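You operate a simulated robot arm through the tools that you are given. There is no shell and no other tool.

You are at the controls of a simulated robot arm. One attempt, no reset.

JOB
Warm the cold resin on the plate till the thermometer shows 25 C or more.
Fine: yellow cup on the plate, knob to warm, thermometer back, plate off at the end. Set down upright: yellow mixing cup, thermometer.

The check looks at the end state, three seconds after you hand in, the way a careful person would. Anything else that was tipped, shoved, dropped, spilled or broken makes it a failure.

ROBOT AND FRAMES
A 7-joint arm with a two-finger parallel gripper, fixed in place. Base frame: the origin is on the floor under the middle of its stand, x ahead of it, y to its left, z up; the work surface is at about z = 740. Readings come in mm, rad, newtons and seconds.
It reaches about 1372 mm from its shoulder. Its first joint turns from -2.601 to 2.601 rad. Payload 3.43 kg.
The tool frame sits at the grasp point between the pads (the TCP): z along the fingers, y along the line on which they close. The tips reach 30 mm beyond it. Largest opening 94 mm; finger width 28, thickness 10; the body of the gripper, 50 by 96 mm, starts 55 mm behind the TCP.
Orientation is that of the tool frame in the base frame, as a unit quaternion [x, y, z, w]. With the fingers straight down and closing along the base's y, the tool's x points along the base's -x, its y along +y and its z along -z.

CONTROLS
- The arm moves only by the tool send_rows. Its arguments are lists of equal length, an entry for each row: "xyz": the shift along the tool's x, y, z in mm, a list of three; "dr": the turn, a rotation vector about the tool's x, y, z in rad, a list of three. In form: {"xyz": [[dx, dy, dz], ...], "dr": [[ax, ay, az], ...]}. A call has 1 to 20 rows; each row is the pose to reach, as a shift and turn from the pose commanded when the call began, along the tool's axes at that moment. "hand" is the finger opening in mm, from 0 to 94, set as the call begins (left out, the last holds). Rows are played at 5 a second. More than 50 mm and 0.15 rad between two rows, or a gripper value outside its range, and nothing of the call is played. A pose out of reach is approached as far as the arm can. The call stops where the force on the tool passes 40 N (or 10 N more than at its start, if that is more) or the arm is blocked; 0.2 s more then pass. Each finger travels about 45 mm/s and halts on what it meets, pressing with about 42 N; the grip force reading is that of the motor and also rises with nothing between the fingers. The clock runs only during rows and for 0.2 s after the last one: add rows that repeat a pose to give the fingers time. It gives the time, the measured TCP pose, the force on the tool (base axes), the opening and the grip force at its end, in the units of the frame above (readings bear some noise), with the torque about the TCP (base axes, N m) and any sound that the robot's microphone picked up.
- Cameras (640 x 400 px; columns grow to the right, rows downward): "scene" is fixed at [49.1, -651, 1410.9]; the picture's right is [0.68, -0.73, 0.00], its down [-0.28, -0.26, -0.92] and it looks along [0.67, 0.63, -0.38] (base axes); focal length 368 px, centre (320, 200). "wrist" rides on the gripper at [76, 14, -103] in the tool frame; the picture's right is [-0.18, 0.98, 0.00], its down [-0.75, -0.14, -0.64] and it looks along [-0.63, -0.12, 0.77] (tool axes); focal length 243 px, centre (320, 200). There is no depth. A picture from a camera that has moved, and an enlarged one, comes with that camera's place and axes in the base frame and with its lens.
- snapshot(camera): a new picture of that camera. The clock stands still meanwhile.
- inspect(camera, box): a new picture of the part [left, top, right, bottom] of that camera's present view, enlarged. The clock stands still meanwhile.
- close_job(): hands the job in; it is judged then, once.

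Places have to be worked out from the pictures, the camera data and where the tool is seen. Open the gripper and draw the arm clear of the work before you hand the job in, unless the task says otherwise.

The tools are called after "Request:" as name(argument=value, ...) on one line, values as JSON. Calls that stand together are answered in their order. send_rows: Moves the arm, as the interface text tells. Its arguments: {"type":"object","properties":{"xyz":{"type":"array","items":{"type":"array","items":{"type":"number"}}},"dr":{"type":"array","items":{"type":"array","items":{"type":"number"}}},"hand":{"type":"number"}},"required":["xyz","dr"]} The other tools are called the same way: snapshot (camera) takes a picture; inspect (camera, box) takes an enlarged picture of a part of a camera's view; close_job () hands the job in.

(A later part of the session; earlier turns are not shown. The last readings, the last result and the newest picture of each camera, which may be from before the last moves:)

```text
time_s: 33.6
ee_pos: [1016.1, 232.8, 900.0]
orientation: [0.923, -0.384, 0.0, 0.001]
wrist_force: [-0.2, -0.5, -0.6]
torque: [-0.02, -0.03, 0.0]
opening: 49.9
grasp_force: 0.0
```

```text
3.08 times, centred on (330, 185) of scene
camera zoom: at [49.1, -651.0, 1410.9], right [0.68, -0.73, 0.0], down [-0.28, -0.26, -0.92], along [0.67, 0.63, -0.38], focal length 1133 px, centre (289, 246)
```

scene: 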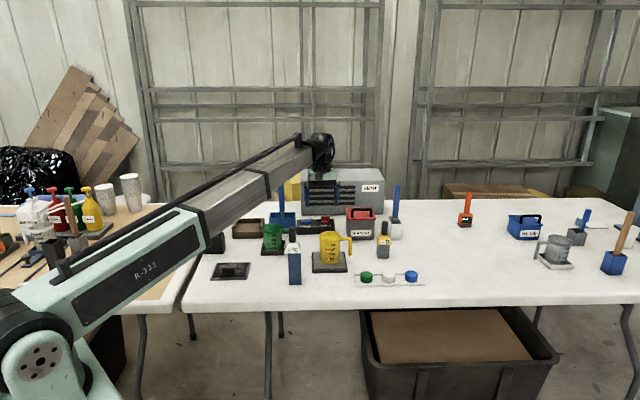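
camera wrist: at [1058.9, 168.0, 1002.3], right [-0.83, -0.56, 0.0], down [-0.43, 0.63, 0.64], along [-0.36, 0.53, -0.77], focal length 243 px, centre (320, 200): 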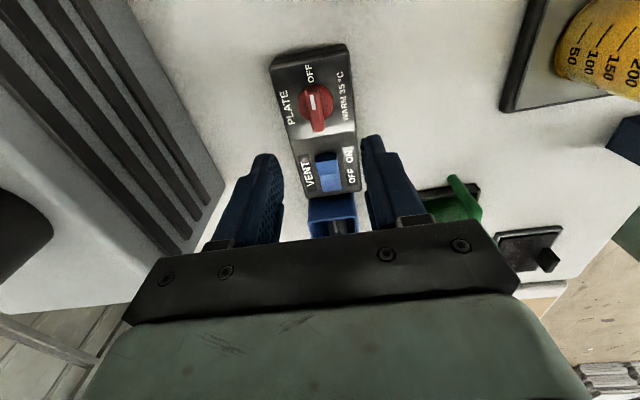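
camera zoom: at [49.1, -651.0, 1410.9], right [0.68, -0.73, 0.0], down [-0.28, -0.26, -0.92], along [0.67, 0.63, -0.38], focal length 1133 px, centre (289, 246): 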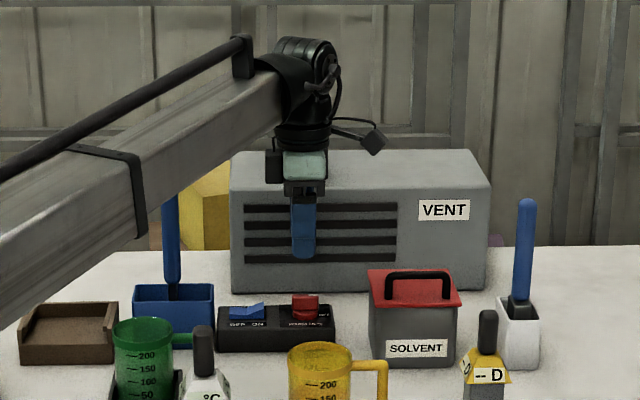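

Yaw reached. I'll zoom on the knob from this side to triangulate its centre.

Request:
inspect(camera="wrist", box=[260, 40, 370, 140])

Request:
inspect(camera="scene", box=[290, 200, 350, 250])

```text
4.00 times, centred on (315, 90) of wrist
camera zoom: at [1058.9, 168.0, 1002.3], right [-0.83, -0.56, 0.0], down [-0.43, 0.63, 0.64], along [-0.36, 0.53, -0.77], focal length 970 px, centre (340, 640)
```

zoom: 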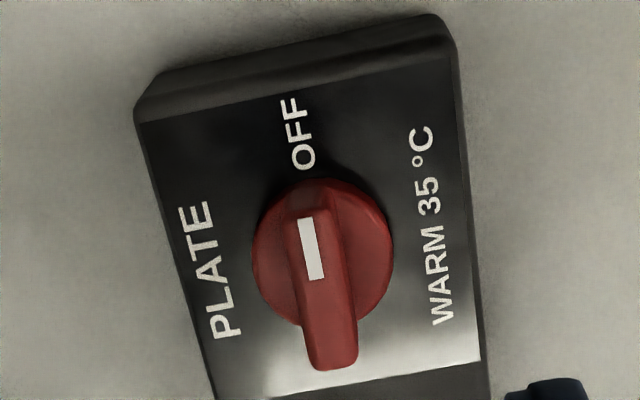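

```text
8.00 times, centred on (320, 225) of scene
camera zoom: at [49.1, -651.0, 1410.9], right [0.68, -0.73, 0.0], down [-0.28, -0.26, -0.92], along [0.67, 0.63, -0.38], focal length 2945 px, centre (320, 0)
```

zoom: 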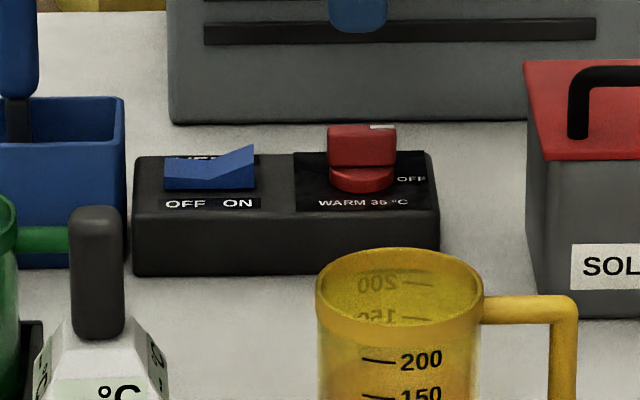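

Triangulating gives the knob centre at about (1021, 231), bar top z≈800, disc top ≈779. I'll shift about 5 mm, narrow to 40 mm and descend to TCP z≈845 to recheck.

Request:
send_rows(xyz=[[5, -2.8, 10], [5, -2.8, 25], [5, -2.8, 40], [5, -2.8, 55], [5, -2.8, 55]], dr=[[0, 0, 0], [0, 0, 0], [0, 0, 0], [0, 0, 0], [0, 0, 0]], hand=40)

Request:
snapshot(camera="wrist")

Request:
inspect(camera="wrist", box=[260, 80, 380, 190])

Request:
inspect(camera="scene", box=[290, 180, 350, 240])

```text
time_s: 34.8
ee_pos: [1022.1, 230.2, 844.3]
orientation: [0.923, -0.385, 0.0, 0.0]
wrist_force: [0.1, -0.5, 0.5]
torque: [0.04, 0.0, 0.04]
opening: 39.9
grasp_force: 0.0
```

```text
taken
camera wrist: at [1065.1, 166.0, 946.1], right [-0.83, -0.56, 0.0], down [-0.43, 0.63, 0.64], along [-0.36, 0.53, -0.77], focal length 243 px, centre (320, 200)
```

wrist: 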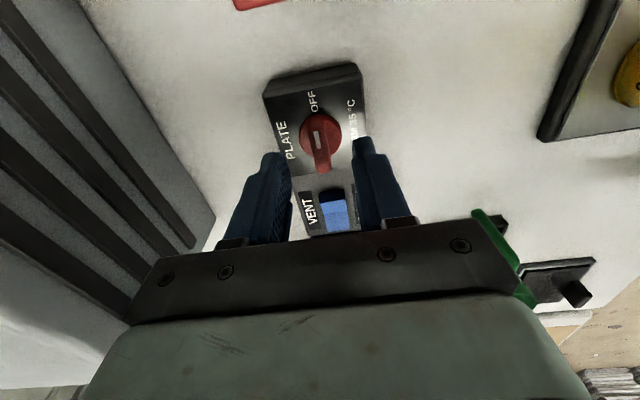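

```text
3.64 times, centred on (320, 135) of wrist
camera zoom: at [1065.1, 166.0, 946.1], right [-0.83, -0.56, 0.0], down [-0.43, 0.63, 0.64], along [-0.36, 0.53, -0.77], focal length 882 px, centre (320, 436)
```

zoom: 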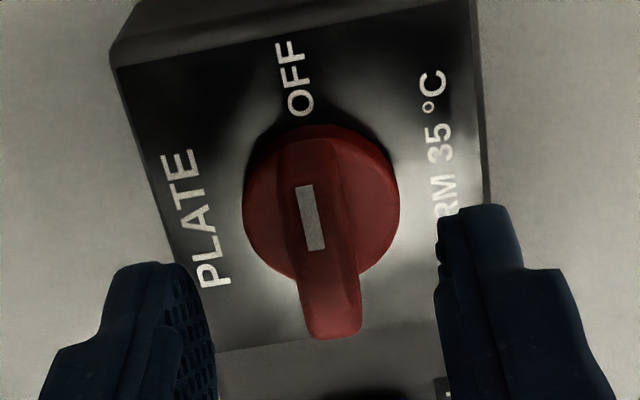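

```text
6.67 times, centred on (320, 210) of scene
camera zoom: at [49.1, -651.0, 1410.9], right [0.68, -0.73, 0.0], down [-0.28, -0.26, -0.92], along [0.67, 0.63, -0.38], focal length 2454 px, centre (320, 133)
```

zoom: 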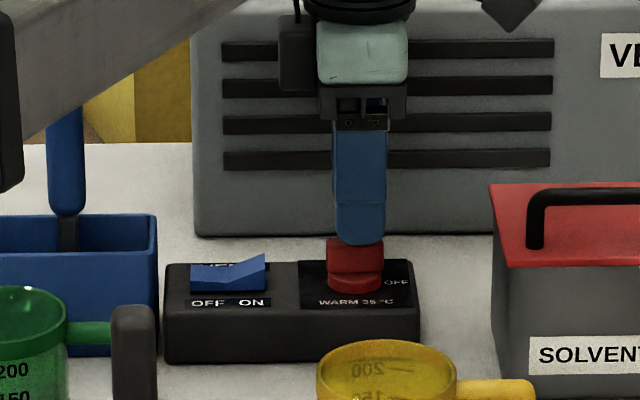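

The fingers are centred on the knob bar within about 1 mm. I'll descend to TCP z≈815 so the tips reach z≈785 beside the bar, above the disc.

Request:
send_rows(xyz=[[0.5, 0.5, 7], [0.5, 0.5, 14], [0.5, 0.5, 20], [0.5, 0.5, 25], [0.5, 0.5, 29], [0.5, 0.5, 29]], dr=[[0, 0, 0], [0, 0, 0], [0, 0, 0], [0, 0, 0], [0, 0, 0], [0, 0, 0]])

Request:
inspect(camera="wrist", box=[250, 80, 400, 220])

Request:
inspect(camera="scene", box=[290, 190, 350, 240])

```text
time_s: 36.2
ee_pos: [1019.4, 228.1, 815.1]
orientation: [0.923, -0.384, -0.001, 0.0]
wrist_force: [-0.1, 0.2, 0.6]
torque: [0.02, -0.02, -0.01]
opening: 39.9
grasp_force: 0.0
```

```text
2.86 times, centred on (325, 150) of wrist
camera zoom: at [1063.5, 165.1, 917.6], right [-0.83, -0.56, 0.0], down [-0.43, 0.63, 0.64], along [-0.36, 0.53, -0.77], focal length 693 px, centre (306, 343)
```

zoom: 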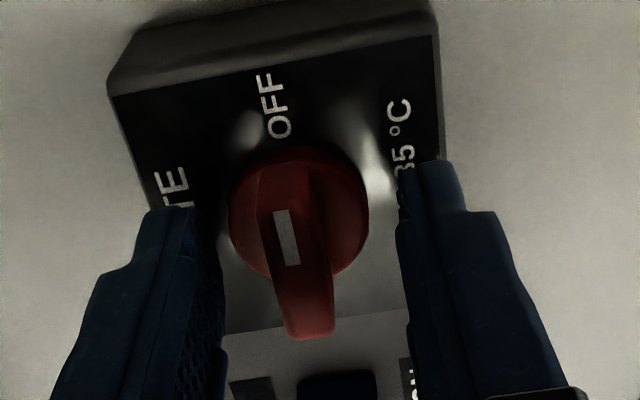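

```text
8.00 times, centred on (320, 215) of scene
camera zoom: at [49.1, -651.0, 1410.9], right [0.68, -0.73, 0.0], down [-0.28, -0.26, -0.92], along [0.67, 0.63, -0.38], focal length 2945 px, centre (320, 80)
```

zoom: 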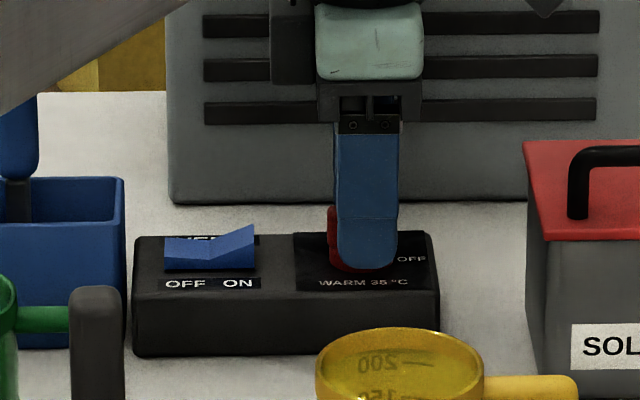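

The bar centre is about 2 mm back along the tool x and 1.5 mm in tool y. I'll adjust that, lower 1.5 mm, then close on the bar.

Request:
send_rows(xyz=[[-1.1, -0.7, 0.7], [-2.2, -1.5, 1.5], [-2.2, -1.5, 1.5]], dr=[[0, 0, 0], [0, 0, 0], [0, 0, 0]])

Request:
send_rows(xyz=[[0, 0, 0], [0, 0, 0], [0, 0, 0], [0, 0, 0]], dr=[[0, 0, 0], [0, 0, 0], [0, 0, 0], [0, 0, 0]], hand=4)

Request:
inspect(camera="wrist", box=[250, 80, 400, 220])

Request:
inspect(camera="scene", box=[290, 190, 350, 240])

```text
time_s: 37.0
ee_pos: [1019.7, 232.5, 815.8]
orientation: [0.923, -0.384, 0.0, 0.0]
wrist_force: [0.0, 0.2, 0.0]
torque: [-0.01, 0.03, 0.01]
opening: 39.8
grasp_force: 0.0
```

```text
time_s: 38.0
ee_pos: [1019.6, 233.0, 813.9]
orientation: [0.923, -0.384, 0.001, 0.0]
wrist_force: [-1.1, -1.1, 0.0]
torque: [0.03, 0.0, -0.02]
opening: 10.8
grasp_force: 44.3
```

```text
2.86 times, centred on (325, 150) of wrist
camera zoom: at [1063.2, 168.2, 916.5], right [-0.83, -0.56, 0.0], down [-0.43, 0.63, 0.64], along [-0.36, 0.53, -0.77], focal length 693 px, centre (306, 343)
```

zoom: 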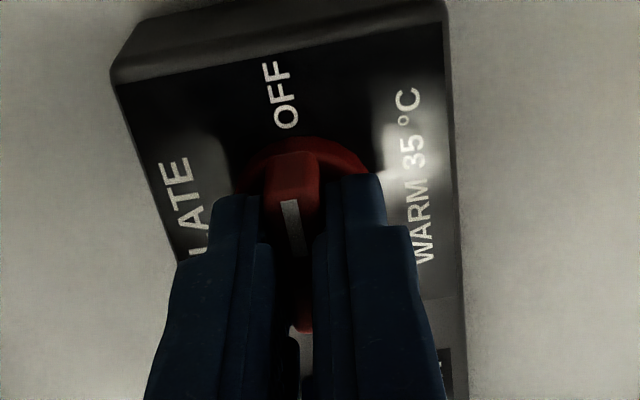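

```text
8.00 times, centred on (320, 215) of scene
camera zoom: at [49.1, -651.0, 1410.9], right [0.68, -0.73, 0.0], down [-0.28, -0.26, -0.92], along [0.67, 0.63, -0.38], focal length 2945 px, centre (320, 80)
```

zoom: 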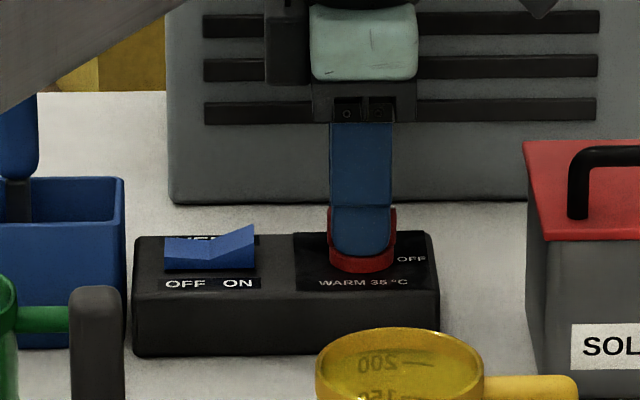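

The bar is gripped at 10.8 mm with little side force. I'll rotate clockwise (seen from above) about 0.39 rad first and check forces.

Request:
send_rows(xyz=[[0, 0, 0], [0, 0, 0], [0, 0, 0], [0, 0, 0]], dr=[[0, 0, 0.1], [0, 0, 0.2], [0, 0, 0.3], [0, 0, 0.39]])

Request:
inspect(camera="scene", box=[290, 190, 350, 240])

Request:
inspect(camera="wrist", box=[250, 80, 400, 220])

```text
time_s: 39.0
ee_pos: [1019.5, 234.0, 813.7]
orientation: [0.831, -0.557, 0.0, 0.001]
wrist_force: [-3.6, 4.6, -5.9]
torque: [-0.51, -0.32, 0.0]
opening: 10.7
grasp_force: 44.5
```

```text
8.00 times, centred on (320, 215) of scene
camera zoom: at [49.1, -651.0, 1410.9], right [0.68, -0.73, 0.0], down [-0.28, -0.26, -0.92], along [0.67, 0.63, -0.38], focal length 2945 px, centre (320, 80)
```

zoom: 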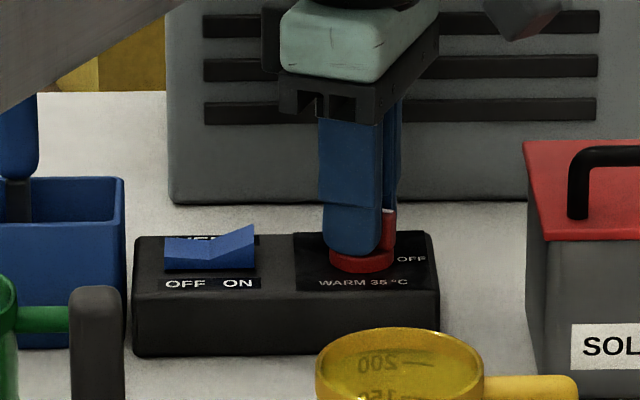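

```text
2.86 times, centred on (325, 150) of wrist
camera zoom: at [1035.8, 156.6, 916.4], right [-0.98, -0.2, 0.0], down [-0.16, 0.75, 0.64], along [-0.13, 0.63, -0.77], focal length 693 px, centre (306, 343)
```

zoom: 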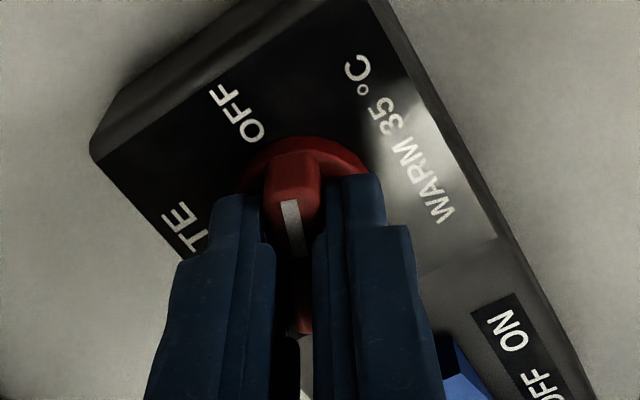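

The knob turns with the gripper and the box stays put. I'll continue the remaining ~1.18 rad in steps.

Request:
send_rows(xyz=[[0, 0, 0], [0, 0, 0], [0, 0, 0], [0, 0, 0], [0, 0, 0]], dr=[[0, 0, 0.12], [0, 0, 0.24], [0, 0, 0.36], [0, 0, 0.48], [0, 0, 0.6]])

Request:
inspect(camera="scene", box=[290, 190, 350, 240])

```text
time_s: 40.2
ee_pos: [1020.3, 233.6, 814.3]
orientation: [-0.628, 0.778, -0.001, 0.0]
wrist_force: [4.5, 8.4, -4.5]
torque: [-0.2, 0.1, 0.02]
opening: 10.8
grasp_force: 44.4
```

```text
8.00 times, centred on (320, 215) of scene
camera zoom: at [49.1, -651.0, 1410.9], right [0.68, -0.73, 0.0], down [-0.28, -0.26, -0.92], along [0.67, 0.63, -0.38], focal length 2945 px, centre (320, 80)
```

zoom: 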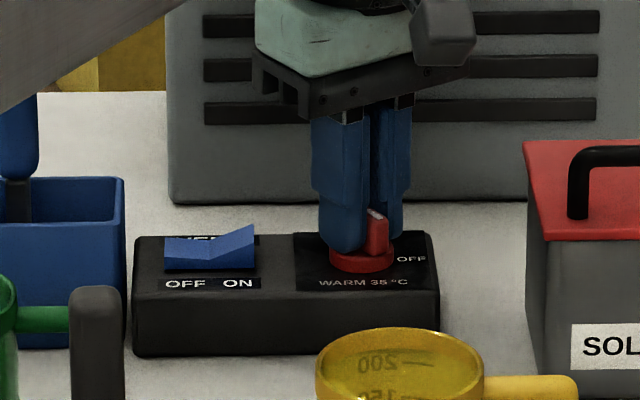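

Forces are still low and the box hasn't shifted; I'll finish the last 0.58 rad.

Request:
send_rows(xyz=[[0, 0, 0], [0, 0, 0], [0, 0, 0], [0, 0, 0], [0, 0, 0], [0, 0, 0]], dr=[[0, 0, 0.12], [0, 0, 0.24], [0, 0, 0.36], [0, 0, 0.48], [0, 0, 0.58], [0, 0, 0.58]])

Request:
inspect(camera="scene", box=[290, 190, 350, 240])

Request:
inspect(camera="wrist", box=[250, 80, 400, 220])

```text
time_s: 41.6
ee_pos: [1022.0, 232.8, 815.1]
orientation: [-0.381, 0.925, 0.0, 0.001]
wrist_force: [12.3, 7.1, 0.3]
torque: [0.4, -0.41, 0.31]
opening: 11.1
grasp_force: 44.7
```

```text
8.00 times, centred on (320, 215) of scene
camera zoom: at [49.1, -651.0, 1410.9], right [0.68, -0.73, 0.0], down [-0.28, -0.26, -0.92], along [0.67, 0.63, -0.38], focal length 2945 px, centre (320, 80)
```

zoom: 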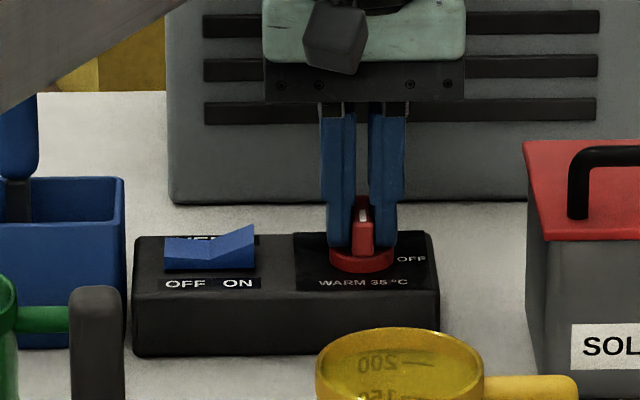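

```text
2.86 times, centred on (325, 150) of wrist
camera zoom: at [956.7, 188.7, 916.4], right [-0.56, 0.83, 0.0], down [0.63, 0.43, 0.64], along [0.53, 0.36, -0.77], focal length 693 px, centre (306, 343)
```

zoom: 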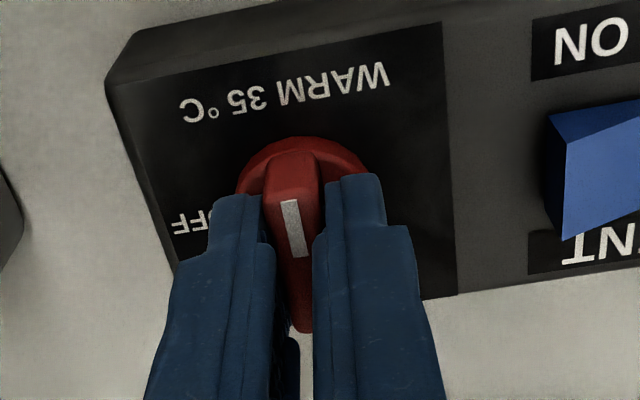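

The pointer now stands at WARM 35 °C (end stop torque felt). I'll open the fingers modestly and rise straight up.

Request:
send_rows(xyz=[[0, 0, 0], [0, 0, 0], [0, 0, 0], [0, 0, 0]], dr=[[0, 0, 0], [0, 0, 0], [0, 0, 0], [0, 0, 0]], hand=34)

Request:
send_rows(xyz=[[0, 0, -8], [0, 0, -25], [0, 0, -50], [0, 0, -80], [0, 0, -110], [0, 0, -145], [0, 0, -180], [0, 0, -180]], dr=[[0, 0, 0], [0, 0, 0], [0, 0, 0], [0, 0, 0], [0, 0, 0], [0, 0, 0], [0, 0, 0], [0, 0, 0]])

Request:
snapshot(camera="wrist")

Request:
snapshot(camera="scene")

Request:
inspect(camera="scene", box=[290, 190, 370, 270])

```text
time_s: 42.6
ee_pos: [1019.3, 232.8, 813.5]
orientation: [-0.382, 0.924, -0.001, -0.001]
wrist_force: [-0.4, -0.7, -0.5]
torque: [0.03, 0.0, 0.0]
opening: 33.9
grasp_force: 0.0
```

```text
time_s: 44.4
ee_pos: [1019.2, 231.1, 996.8]
orientation: [-0.382, 0.924, 0.0, 0.0]
wrist_force: [0.3, 0.2, -0.6]
torque: [0.01, -0.04, -0.01]
opening: 33.8
grasp_force: 0.4
```

```text
taken
camera wrist: at [955.3, 188.1, 1098.5], right [-0.56, 0.83, 0.0], down [0.63, 0.43, 0.64], along [0.53, 0.36, -0.77], focal length 243 px, centre (320, 200)
```

wrist: 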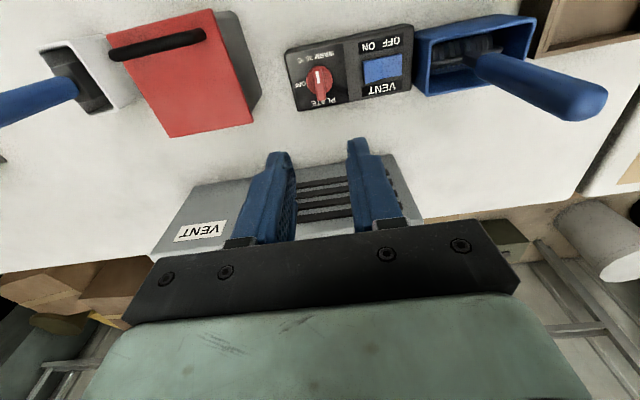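

```text
taken
```

scene: 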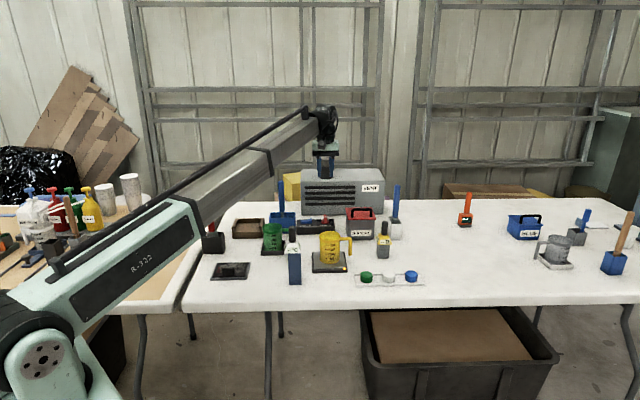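

```text
5.00 times, centred on (330, 230) of scene
camera zoom: at [49.1, -651.0, 1410.9], right [0.68, -0.73, 0.0], down [-0.28, -0.26, -0.92], along [0.67, 0.63, -0.38], focal length 1840 px, centre (270, 50)
```

zoom: 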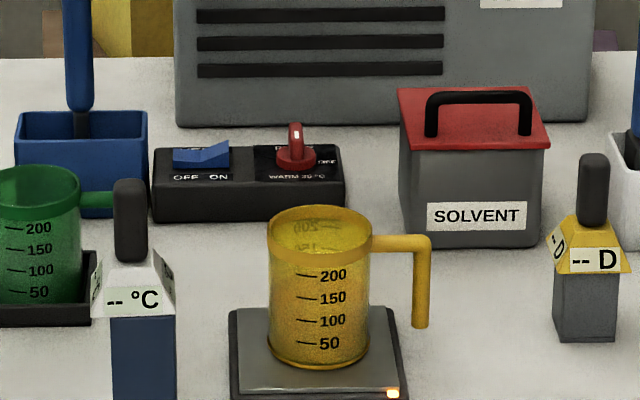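

The plate's amber lamp is lit, so it is heating. Next I'll move at height to above the thermometer near (698, 61), keeping yaw 45° so its front display faces the wrist camera.

Request:
send_rows(xyz=[[20, 6, -5], [55, 17, -10], [95, 29, -15], [135, 41.5, -15], [175, 54, -15], [215, 66, -15], [255, 78, -15], [290, 89, -15], [320, 98, -15], [340, 104.5, -15], [347.7, 106.7, -15], [347.7, 106.7, -15]], dr=[[0, 0, 0], [0, 0, 0], [0, 0, 0], [0, 0, 0], [0, 0, 0], [0, 0, 0], [0, 0, 0], [0, 0, 0], [0, 0, 0], [0, 0, 0], [0, 0, 0], [0, 0, 0]], hand=60)

Request:
snapshot(camera="wrist")

Request:
snapshot(camera="scene")

```text
time_s: 47.0
ee_pos: [697.2, 63.4, 1008.0]
orientation: [-0.382, 0.924, 0.0, 0.001]
wrist_force: [0.0, -0.4, -0.5]
torque: [0.01, -0.01, 0.01]
opening: 60.1
grasp_force: 0.2
```

```text
taken
camera wrist: at [633.3, 19.7, 1110.7], right [-0.56, 0.83, 0.0], down [0.63, 0.43, 0.64], along [0.53, 0.36, -0.77], focal length 243 px, centre (320, 200)
```

wrist: 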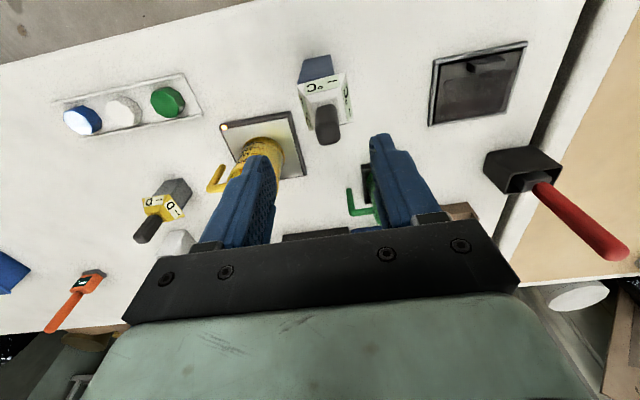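

```text
taken
```

scene: 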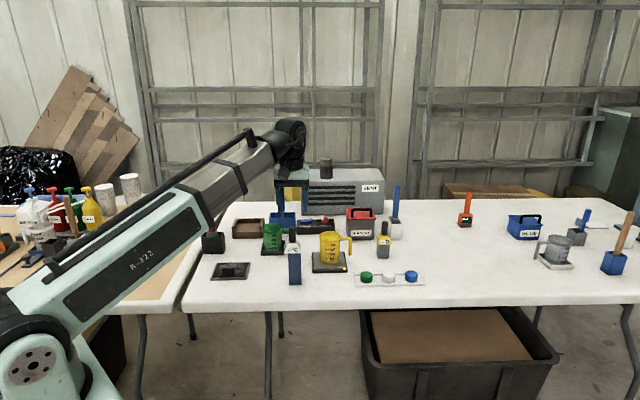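

Request:
inspect(camera="wrist", box=[280, 40, 370, 160])

Request:
inspect(camera="scene", box=[270, 220, 320, 290])

```text
3.33 times, centred on (325, 100) of wrist
camera zoom: at [633.3, 19.7, 1110.7], right [-0.56, 0.83, 0.0], down [0.63, 0.43, 0.64], along [0.53, 0.36, -0.77], focal length 809 px, centre (303, 533)
```

zoom: 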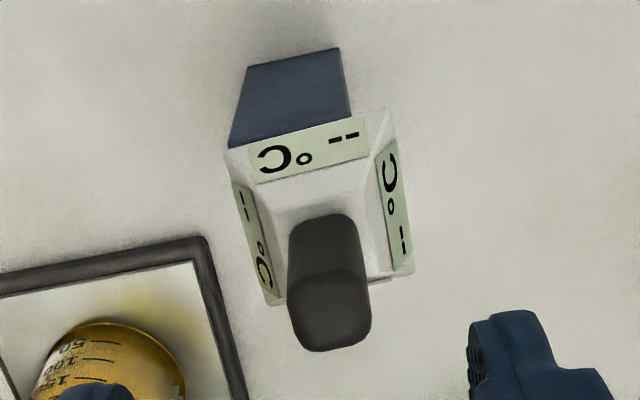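

```text
5.71 times, centred on (295, 255) of scene
camera zoom: at [49.1, -651.0, 1410.9], right [0.68, -0.73, 0.0], down [-0.28, -0.26, -0.92], along [0.67, 0.63, -0.38], focal length 2103 px, centre (463, -114)
```

zoom: 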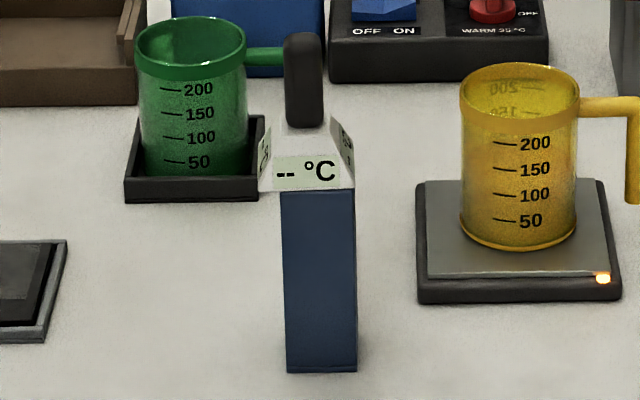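

The thermometer (head and handle) stands vertical at about (700, 73.5), yaw about 48°, handle top z≈923. I'll align over it (shift and 0.05 rad yaw) and come down to TCP z≈970, tips just above the handle, to verify.

Request:
send_rows(xyz=[[-4, 2.5, 5], [-9.1, 5.2, 15], [-9.1, 5.2, 28], [-9.1, 5.2, 38], [-9.1, 5.2, 38]], dr=[[0, 0, -0.025], [0, 0, -0.052], [0, 0, -0.052], [0, 0, -0.052], [0, 0, -0.052]], hand=60)

Request:
snapshot(camera="wrist")

Request:
inspect(camera="wrist", box=[250, 60, 400, 220])

Request:
inspect(camera="scene", box=[260, 190, 330, 290])

```text
time_s: 48.2
ee_pos: [700.2, 72.7, 970.8]
orientation: [-0.405, 0.914, 0.0, 0.0]
wrist_force: [0.0, -1.0, -0.1]
torque: [0.03, 0.0, 0.02]
opening: 59.8
grasp_force: 0.1
```

```text
taken
camera wrist: at [639.5, 26.8, 1073.2], right [-0.61, 0.8, 0.0], down [0.61, 0.46, 0.64], along [0.51, 0.39, -0.77], focal length 243 px, centre (320, 200)
```

wrist: 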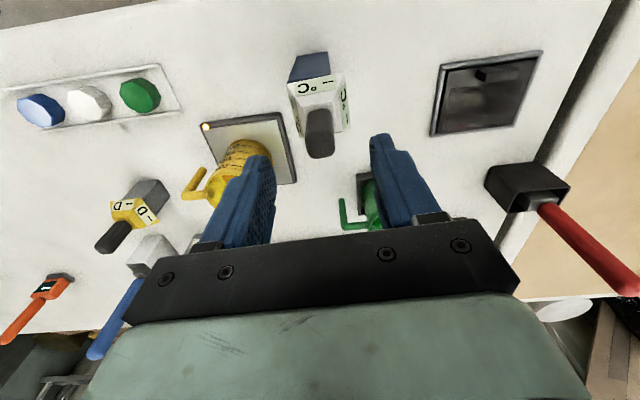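

```text
2.50 times, centred on (325, 140) of wrist
camera zoom: at [639.5, 26.8, 1073.2], right [-0.61, 0.8, 0.0], down [0.61, 0.46, 0.64], along [0.51, 0.39, -0.77], focal length 606 px, centre (308, 350)
```

zoom: 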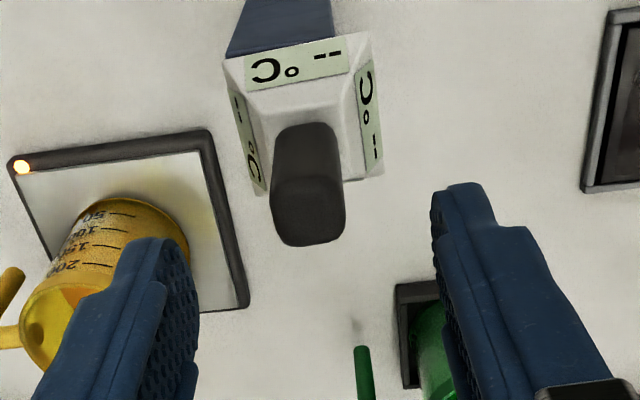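

```text
4.00 times, centred on (295, 240) of scene
camera zoom: at [49.1, -651.0, 1410.9], right [0.68, -0.73, 0.0], down [-0.28, -0.26, -0.92], along [0.67, 0.63, -0.38], focal length 1472 px, centre (420, 40)
```

zoom: 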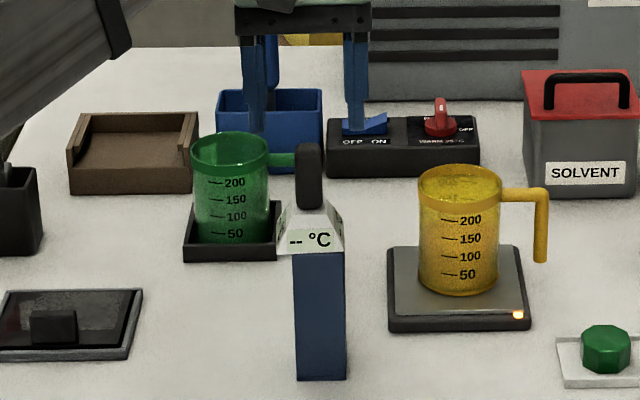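

Aligned within about 1.5 mm over the handle. I'll descend to TCP z≈914 (tips at ~884, just above the head).

Request:
send_rows(xyz=[[0.8, 0.8, 10], [0.8, 0.8, 22], [0.8, 0.8, 34], [0.8, 0.8, 44], [0.8, 0.8, 52], [0.8, 0.8, 56], [0.8, 0.8, 56]], dr=[[0, 0, 0], [0, 0, 0], [0, 0, 0], [0, 0, 0], [0, 0, 0], [0, 0, 0], [0, 0, 0]])

Request:
inspect(camera="wrist", box=[250, 60, 400, 220])

Request:
inspect(camera="scene", box=[260, 190, 330, 290])

```text
time_s: 49.8
ee_pos: [700.0, 73.0, 915.3]
orientation: [-0.405, 0.914, 0.001, 0.0]
wrist_force: [-0.1, -0.7, 0.2]
torque: [0.02, -0.04, -0.01]
opening: 60.0
grasp_force: 0.0
```

```text
2.50 times, centred on (325, 140) of wrist
camera zoom: at [637.8, 25.9, 1017.2], right [-0.6, 0.8, 0.0], down [0.61, 0.46, 0.64], along [0.51, 0.39, -0.77], focal length 606 px, centre (308, 350)
```

zoom: 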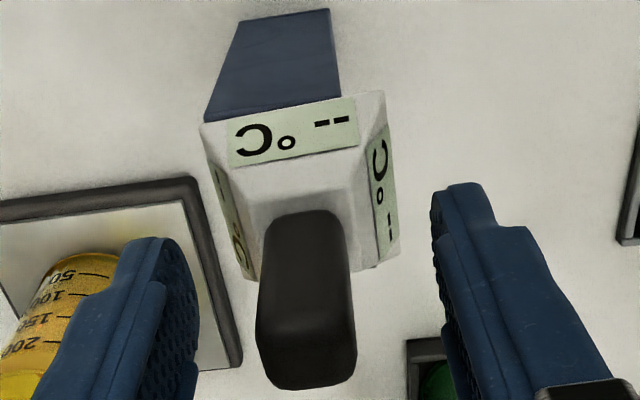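

```text
4.00 times, centred on (295, 240) of scene
camera zoom: at [49.1, -651.0, 1410.9], right [0.68, -0.73, 0.0], down [-0.28, -0.26, -0.92], along [0.67, 0.63, -0.38], focal length 1472 px, centre (420, 40)
```

zoom: 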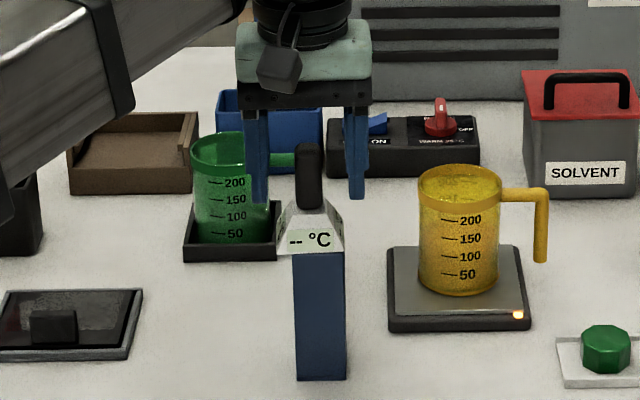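

The handle sits centred between the fingers. Closing the gripper on it now.

Request:
send_rows(xyz=[[0, 0, 0], [0, 0, 0], [0, 0, 0], [0, 0, 0], [0, 0, 0]], dr=[[0, 0, 0], [0, 0, 0], [0, 0, 0], [0, 0, 0], [0, 0, 0]], hand=8)

Request:
inspect(camera="wrist", box=[250, 60, 400, 220])

Request:
inspect(camera="scene", box=[260, 190, 330, 290])

```text
time_s: 51.0
ee_pos: [699.7, 73.0, 914.7]
orientation: [-0.406, 0.914, 0.0, -0.001]
wrist_force: [0.2, 0.3, 1.3]
torque: [0.0, 0.0, 0.01]
opening: 23.4
grasp_force: 42.4
```

```text
2.50 times, centred on (325, 140) of wrist
camera zoom: at [637.8, 25.9, 1017.4], right [-0.6, 0.8, 0.0], down [0.61, 0.46, 0.64], along [0.51, 0.39, -0.77], focal length 606 px, centre (308, 350)
```

zoom: 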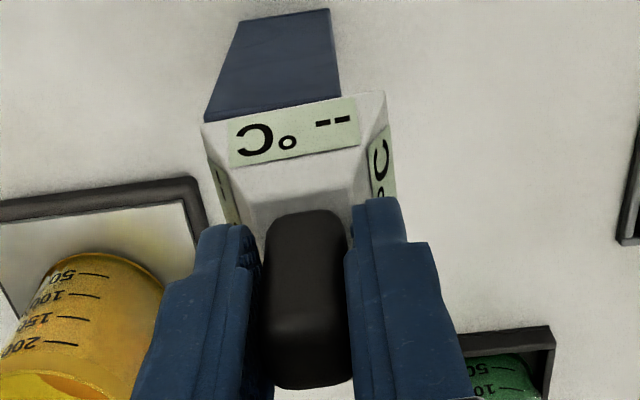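

```text
4.00 times, centred on (295, 240) of scene
camera zoom: at [49.1, -651.0, 1410.9], right [0.68, -0.73, 0.0], down [-0.28, -0.26, -0.92], along [0.67, 0.63, -0.38], focal length 1472 px, centre (420, 40)
```

zoom: 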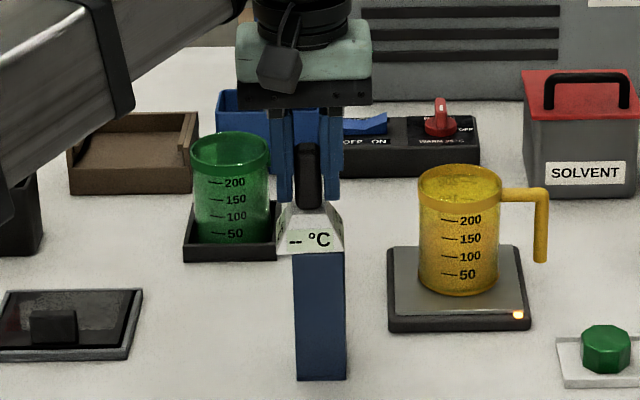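

Gripped at 23.4 mm; the thermometer hasn't moved. I'll lift slowly 30 mm and check the holder stays put.

Request:
send_rows(xyz=[[0, 0, -3], [0, 0, -8], [0, 0, -14], [0, 0, -20], [0, 0, -26], [0, 0, -30]], dr=[[0, 0, 0], [0, 0, 0], [0, 0, 0], [0, 0, 0], [0, 0, 0], [0, 0, 0]])

Request:
inspect(camera="scene", box=[260, 190, 330, 290])

Request:
inspect(camera="wrist", box=[250, 40, 400, 200])

```text
time_s: 52.4
ee_pos: [700.3, 73.4, 945.1]
orientation: [-0.406, 0.914, 0.0, 0.001]
wrist_force: [-0.1, -0.4, 0.3]
torque: [0.03, 0.0, 0.04]
opening: 23.4
grasp_force: 41.9
```

```text
4.00 times, centred on (295, 240) of scene
camera zoom: at [49.1, -651.0, 1410.9], right [0.68, -0.73, 0.0], down [-0.28, -0.26, -0.92], along [0.67, 0.63, -0.38], focal length 1472 px, centre (420, 40)
```

zoom: 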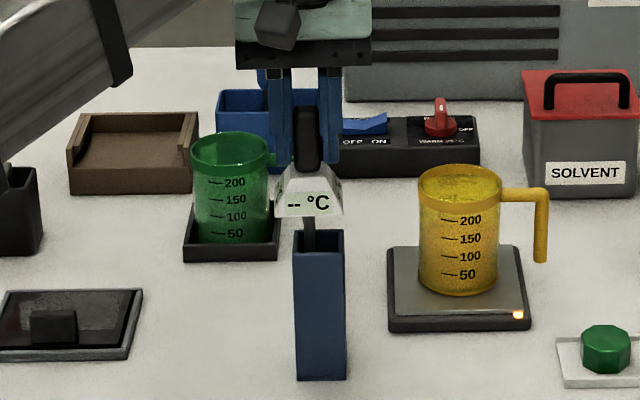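

```text
2.50 times, centred on (325, 120) of wrist
camera zoom: at [638.3, 26.4, 1047.9], right [-0.6, 0.8, 0.0], down [0.61, 0.46, 0.64], along [0.51, 0.39, -0.77], focal length 606 px, centre (308, 400)
```

zoom: 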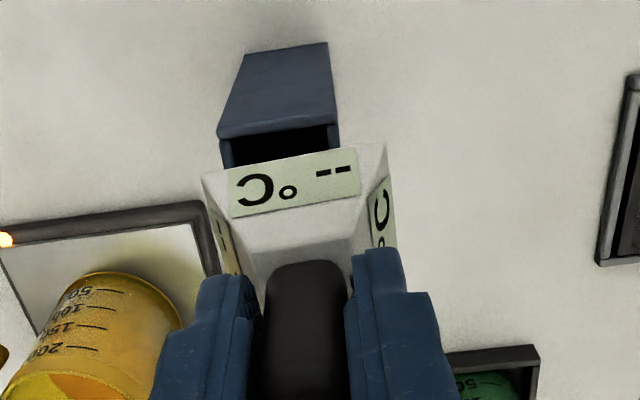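

The holder (an open tube) stays put and the probe is a rod. I'll continue lifting until the probe tip is clear.

Request:
send_rows(xyz=[[0, 0, -8], [0, 0, -22], [0, 0, -38], [0, 0, -54], [0, 0, -70], [0, 0, -86], [0, 0, -102], [0, 0, -114], [0, 0, -120], [0, 0, -120]], dr=[[0, 0, 0], [0, 0, 0], [0, 0, 0], [0, 0, 0], [0, 0, 0], [0, 0, 0], [0, 0, 0], [0, 0, 0], [0, 0, 0], [0, 0, 0]])

Request:
inspect(camera="scene", box=[255, 160, 355, 290])

Request:
inspect(camera="wrist", box=[230, 20, 400, 200])

```text
time_s: 54.6
ee_pos: [698.6, 73.0, 1065.0]
orientation: [-0.405, 0.914, -0.001, 0.001]
wrist_force: [0.6, 0.5, -0.7]
torque: [0.0, -0.03, -0.03]
opening: 23.3
grasp_force: 41.4
```

```text
3.08 times, centred on (305, 225) of scene
camera zoom: at [49.1, -651.0, 1410.9], right [0.68, -0.73, 0.0], down [-0.28, -0.26, -0.92], along [0.67, 0.63, -0.38], focal length 1133 px, centre (366, 123)
```

zoom: 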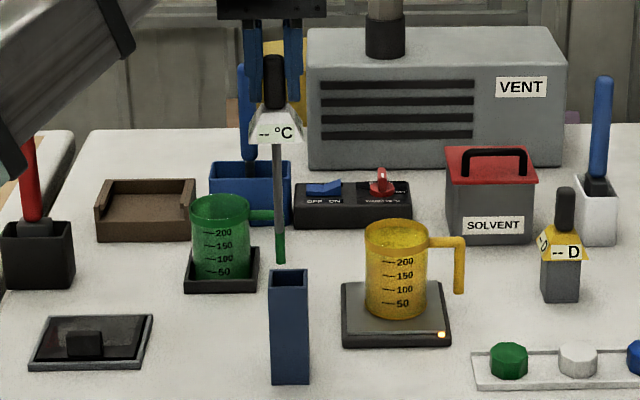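

```text
2.22 times, centred on (315, 110) of wrist
camera zoom: at [637.6, 26.6, 1167.0], right [-0.6, 0.8, 0.0], down [0.61, 0.46, 0.64], along [0.51, 0.39, -0.77], focal length 539 px, centre (331, 400)
```

zoom: 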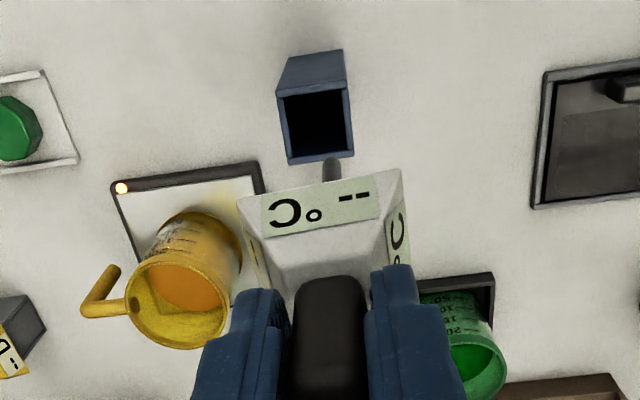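

The probe hangs about 172 mm below the TCP (the green bit is the green cup's handle behind). I'll zoom to verify the tip before moving over the yellow cup.

Request:
inspect(camera="scene", box=[270, 190, 320, 260])

```text
5.71 times, centred on (295, 225) of scene
camera zoom: at [49.1, -651.0, 1410.9], right [0.68, -0.73, 0.0], down [-0.28, -0.26, -0.92], along [0.67, 0.63, -0.38], focal length 2103 px, centre (463, 57)
```

zoom: 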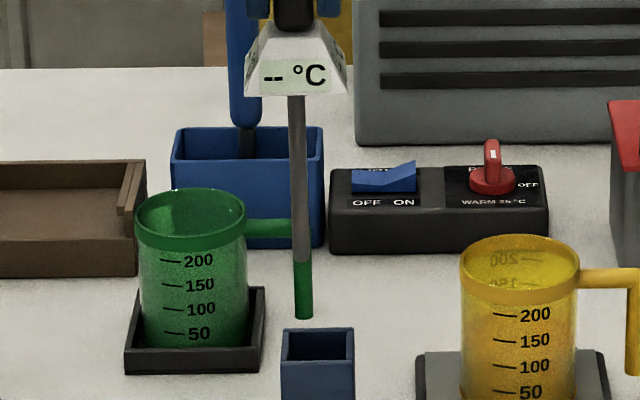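

Confirmed: the grey rod ends at z≈894 (170 mm below TCP); below it is the green mug's handle. I'll move smoothly over to above the yellow cup.

Request:
send_rows(xyz=[[-3, -4, 0], [-10, -13.5, 0], [-21, -28.4, 0], [-34, -46, 0], [-47, -63.5, 0], [-60, -81, 0], [-71, -95.9, 0], [-80, -108, 0], [-86, -116.1, 0], [-89.1, -120.3, 0], [-89.1, -120.3, 0]], dr=[[0, 0, 0], [0, 0, 0], [0, 0, 0], [0, 0, 0], [0, 0, 0], [0, 0, 0], [0, 0, 0], [0, 0, 0], [0, 0, 0], [0, 0, 0], [0, 0, 0]])

Request:
inspect(camera="scene", box=[280, 150, 390, 280])

Request:
snapshot(camera="wrist")

```text
time_s: 57.0
ee_pos: [850.0, 56.7, 1065.1]
orientation: [-0.406, 0.914, 0.0, 0.0]
wrist_force: [0.2, 0.6, -0.4]
torque: [-0.01, 0.01, -0.02]
opening: 23.1
grasp_force: 42.2
```

```text
3.08 times, centred on (335, 215) of scene
camera zoom: at [49.1, -651.0, 1410.9], right [0.68, -0.73, 0.0], down [-0.28, -0.26, -0.92], along [0.67, 0.63, -0.38], focal length 1133 px, centre (274, 154)
```

zoom: 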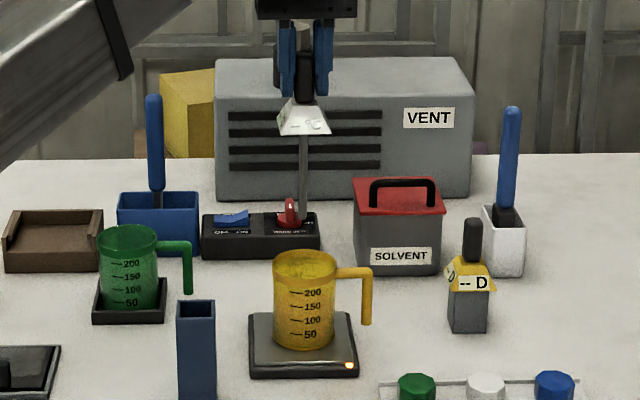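

```text
taken
camera wrist: at [787.2, 10.8, 1167.1], right [-0.61, 0.8, 0.0], down [0.61, 0.46, 0.64], along [0.51, 0.39, -0.77], focal length 243 px, centre (320, 200)
```

wrist: 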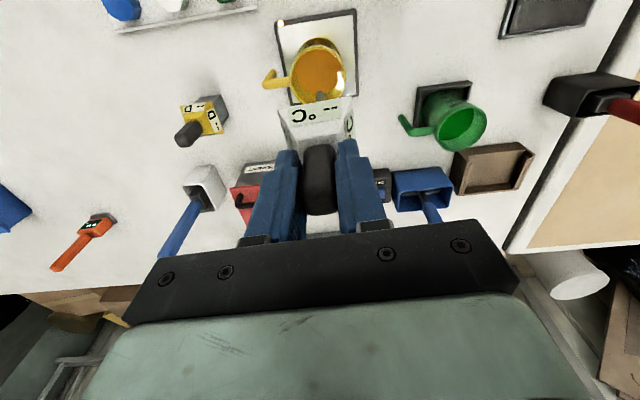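

The probe looks lined up with the cup in the scene view. I'll zoom in both views for a finer check before lowering.

Request:
inspect(camera="scene", box=[355, 205, 405, 270])

Request:
inspect(camera="scene", box=[360, 200, 400, 250])

Request:
inspect(camera="wrist", box=[260, 0, 380, 130])

Request:
inspect(camera="scene", box=[350, 205, 410, 275])

```text
6.15 times, centred on (380, 238) of scene
camera zoom: at [49.1, -651.0, 1410.9], right [0.68, -0.73, 0.0], down [-0.28, -0.26, -0.92], along [0.67, 0.63, -0.38], focal length 2265 px, centre (-49, -31)
```

zoom: 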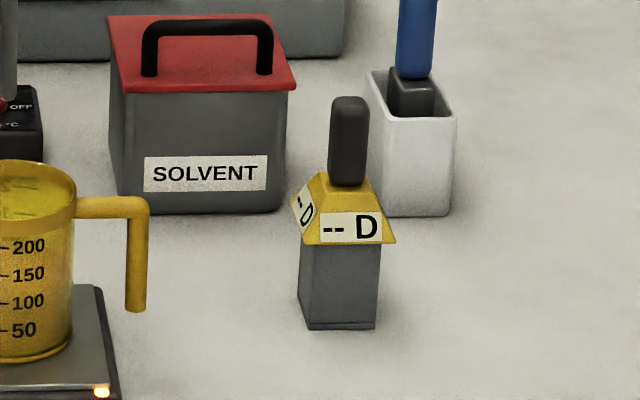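

```text
8.00 times, centred on (380, 225) of scene
camera zoom: at [49.1, -651.0, 1410.9], right [0.68, -0.73, 0.0], down [-0.28, -0.26, -0.92], along [0.67, 0.63, -0.38], focal length 2945 px, centre (-160, 0)
```

zoom: 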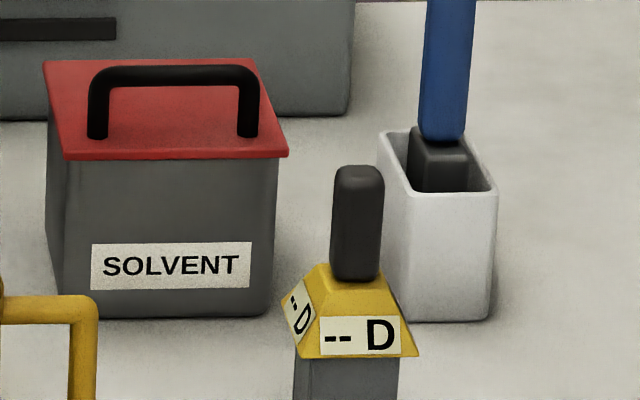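

```text
3.08 times, centred on (320, 65) of wrist
camera zoom: at [787.2, 10.8, 1167.1], right [-0.61, 0.8, 0.0], down [0.61, 0.46, 0.64], along [0.51, 0.39, -0.77], focal length 746 px, centre (320, 615)
```

zoom: 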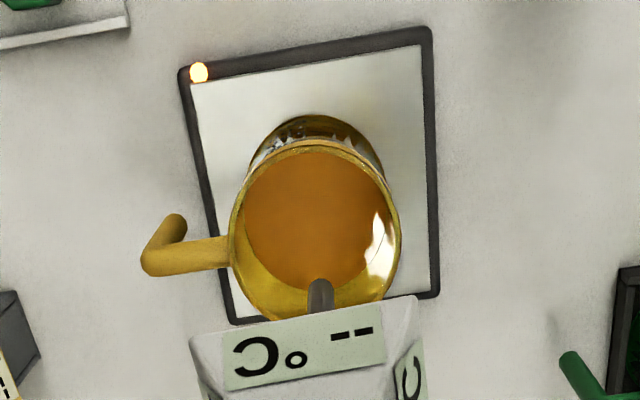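

```text
5.71 times, centred on (380, 240) of scene
camera zoom: at [49.1, -651.0, 1410.9], right [0.68, -0.73, 0.0], down [-0.28, -0.26, -0.92], along [0.67, 0.63, -0.38], focal length 2103 px, centre (-23, -29)
```

zoom: 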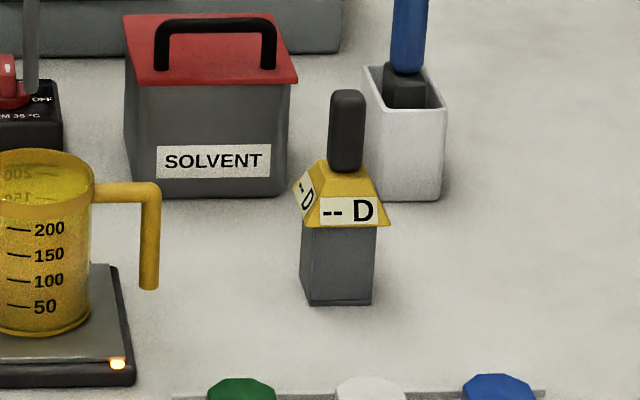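

Probe tip is about (848, 57), the cup centre about (845, 54) – well inside the 66 mm bore. I'll shift 4 mm toward centre and lower the probe slowly until the tip is at z≈775, in the resin but off the cup floor.

Request:
send_rows(xyz=[[2, 0, 2], [4, -0.5, 8], [4, -0.5, 18], [4, -0.5, 30], [4, -0.5, 42], [4, -0.5, 54], [4, -0.5, 66], [4, -0.5, 78], [4, -0.5, 88], [4, -0.5, 97], [4, -0.5, 105], [4, -0.5, 112], [4, -0.5, 117], [4, -0.5, 120], [4, -0.5, 120]], dr=[[0, 0, 0], [0, 0, 0], [0, 0, 0], [0, 0, 0], [0, 0, 0], [0, 0, 0], [0, 0, 0], [0, 0, 0], [0, 0, 0], [0, 0, 0], [0, 0, 0], [0, 0, 0], [0, 0, 0], [0, 0, 0], [0, 0, 0]])

Request:
inspect(camera="scene", box=[290, 180, 370, 280])

Request:
inspect(camera="wrist", box=[250, 40, 390, 200])

```text
time_s: 60.2
ee_pos: [845.9, 52.7, 944.9]
orientation: [-0.405, 0.914, 0.0, 0.0]
wrist_force: [-0.3, -0.2, -0.7]
torque: [0.02, -0.02, 0.03]
opening: 23.2
grasp_force: 42.2
```

```text
4.00 times, centred on (330, 230) of scene
camera zoom: at [49.1, -651.0, 1410.9], right [0.68, -0.73, 0.0], down [-0.28, -0.26, -0.92], along [0.67, 0.63, -0.38], focal length 1472 px, centre (280, 80)
```

zoom: 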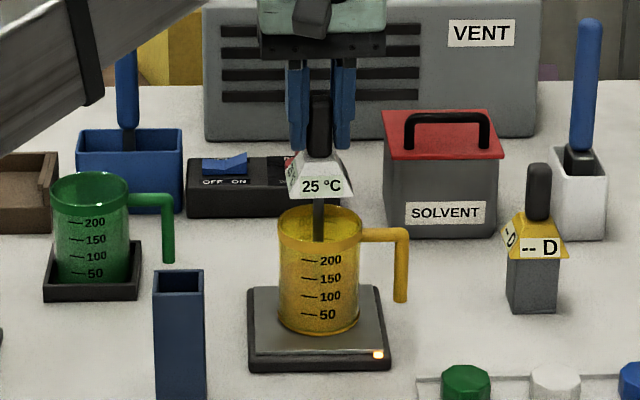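

```text
2.50 times, centred on (320, 120) of wrist
camera zoom: at [785.0, 7.3, 1047.5], right [-0.6, 0.8, 0.0], down [0.61, 0.46, 0.64], along [0.51, 0.39, -0.77], focal length 606 px, centre (320, 400)
```

zoom: 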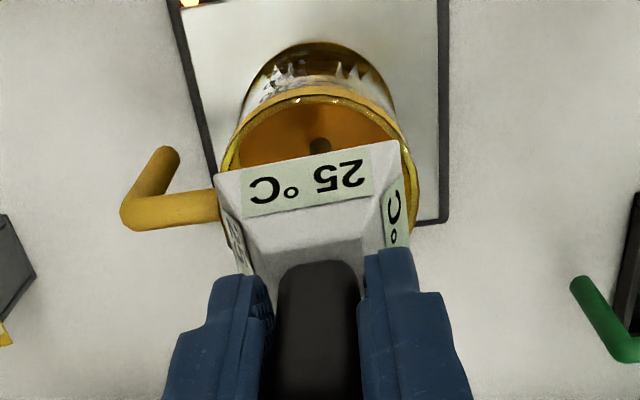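

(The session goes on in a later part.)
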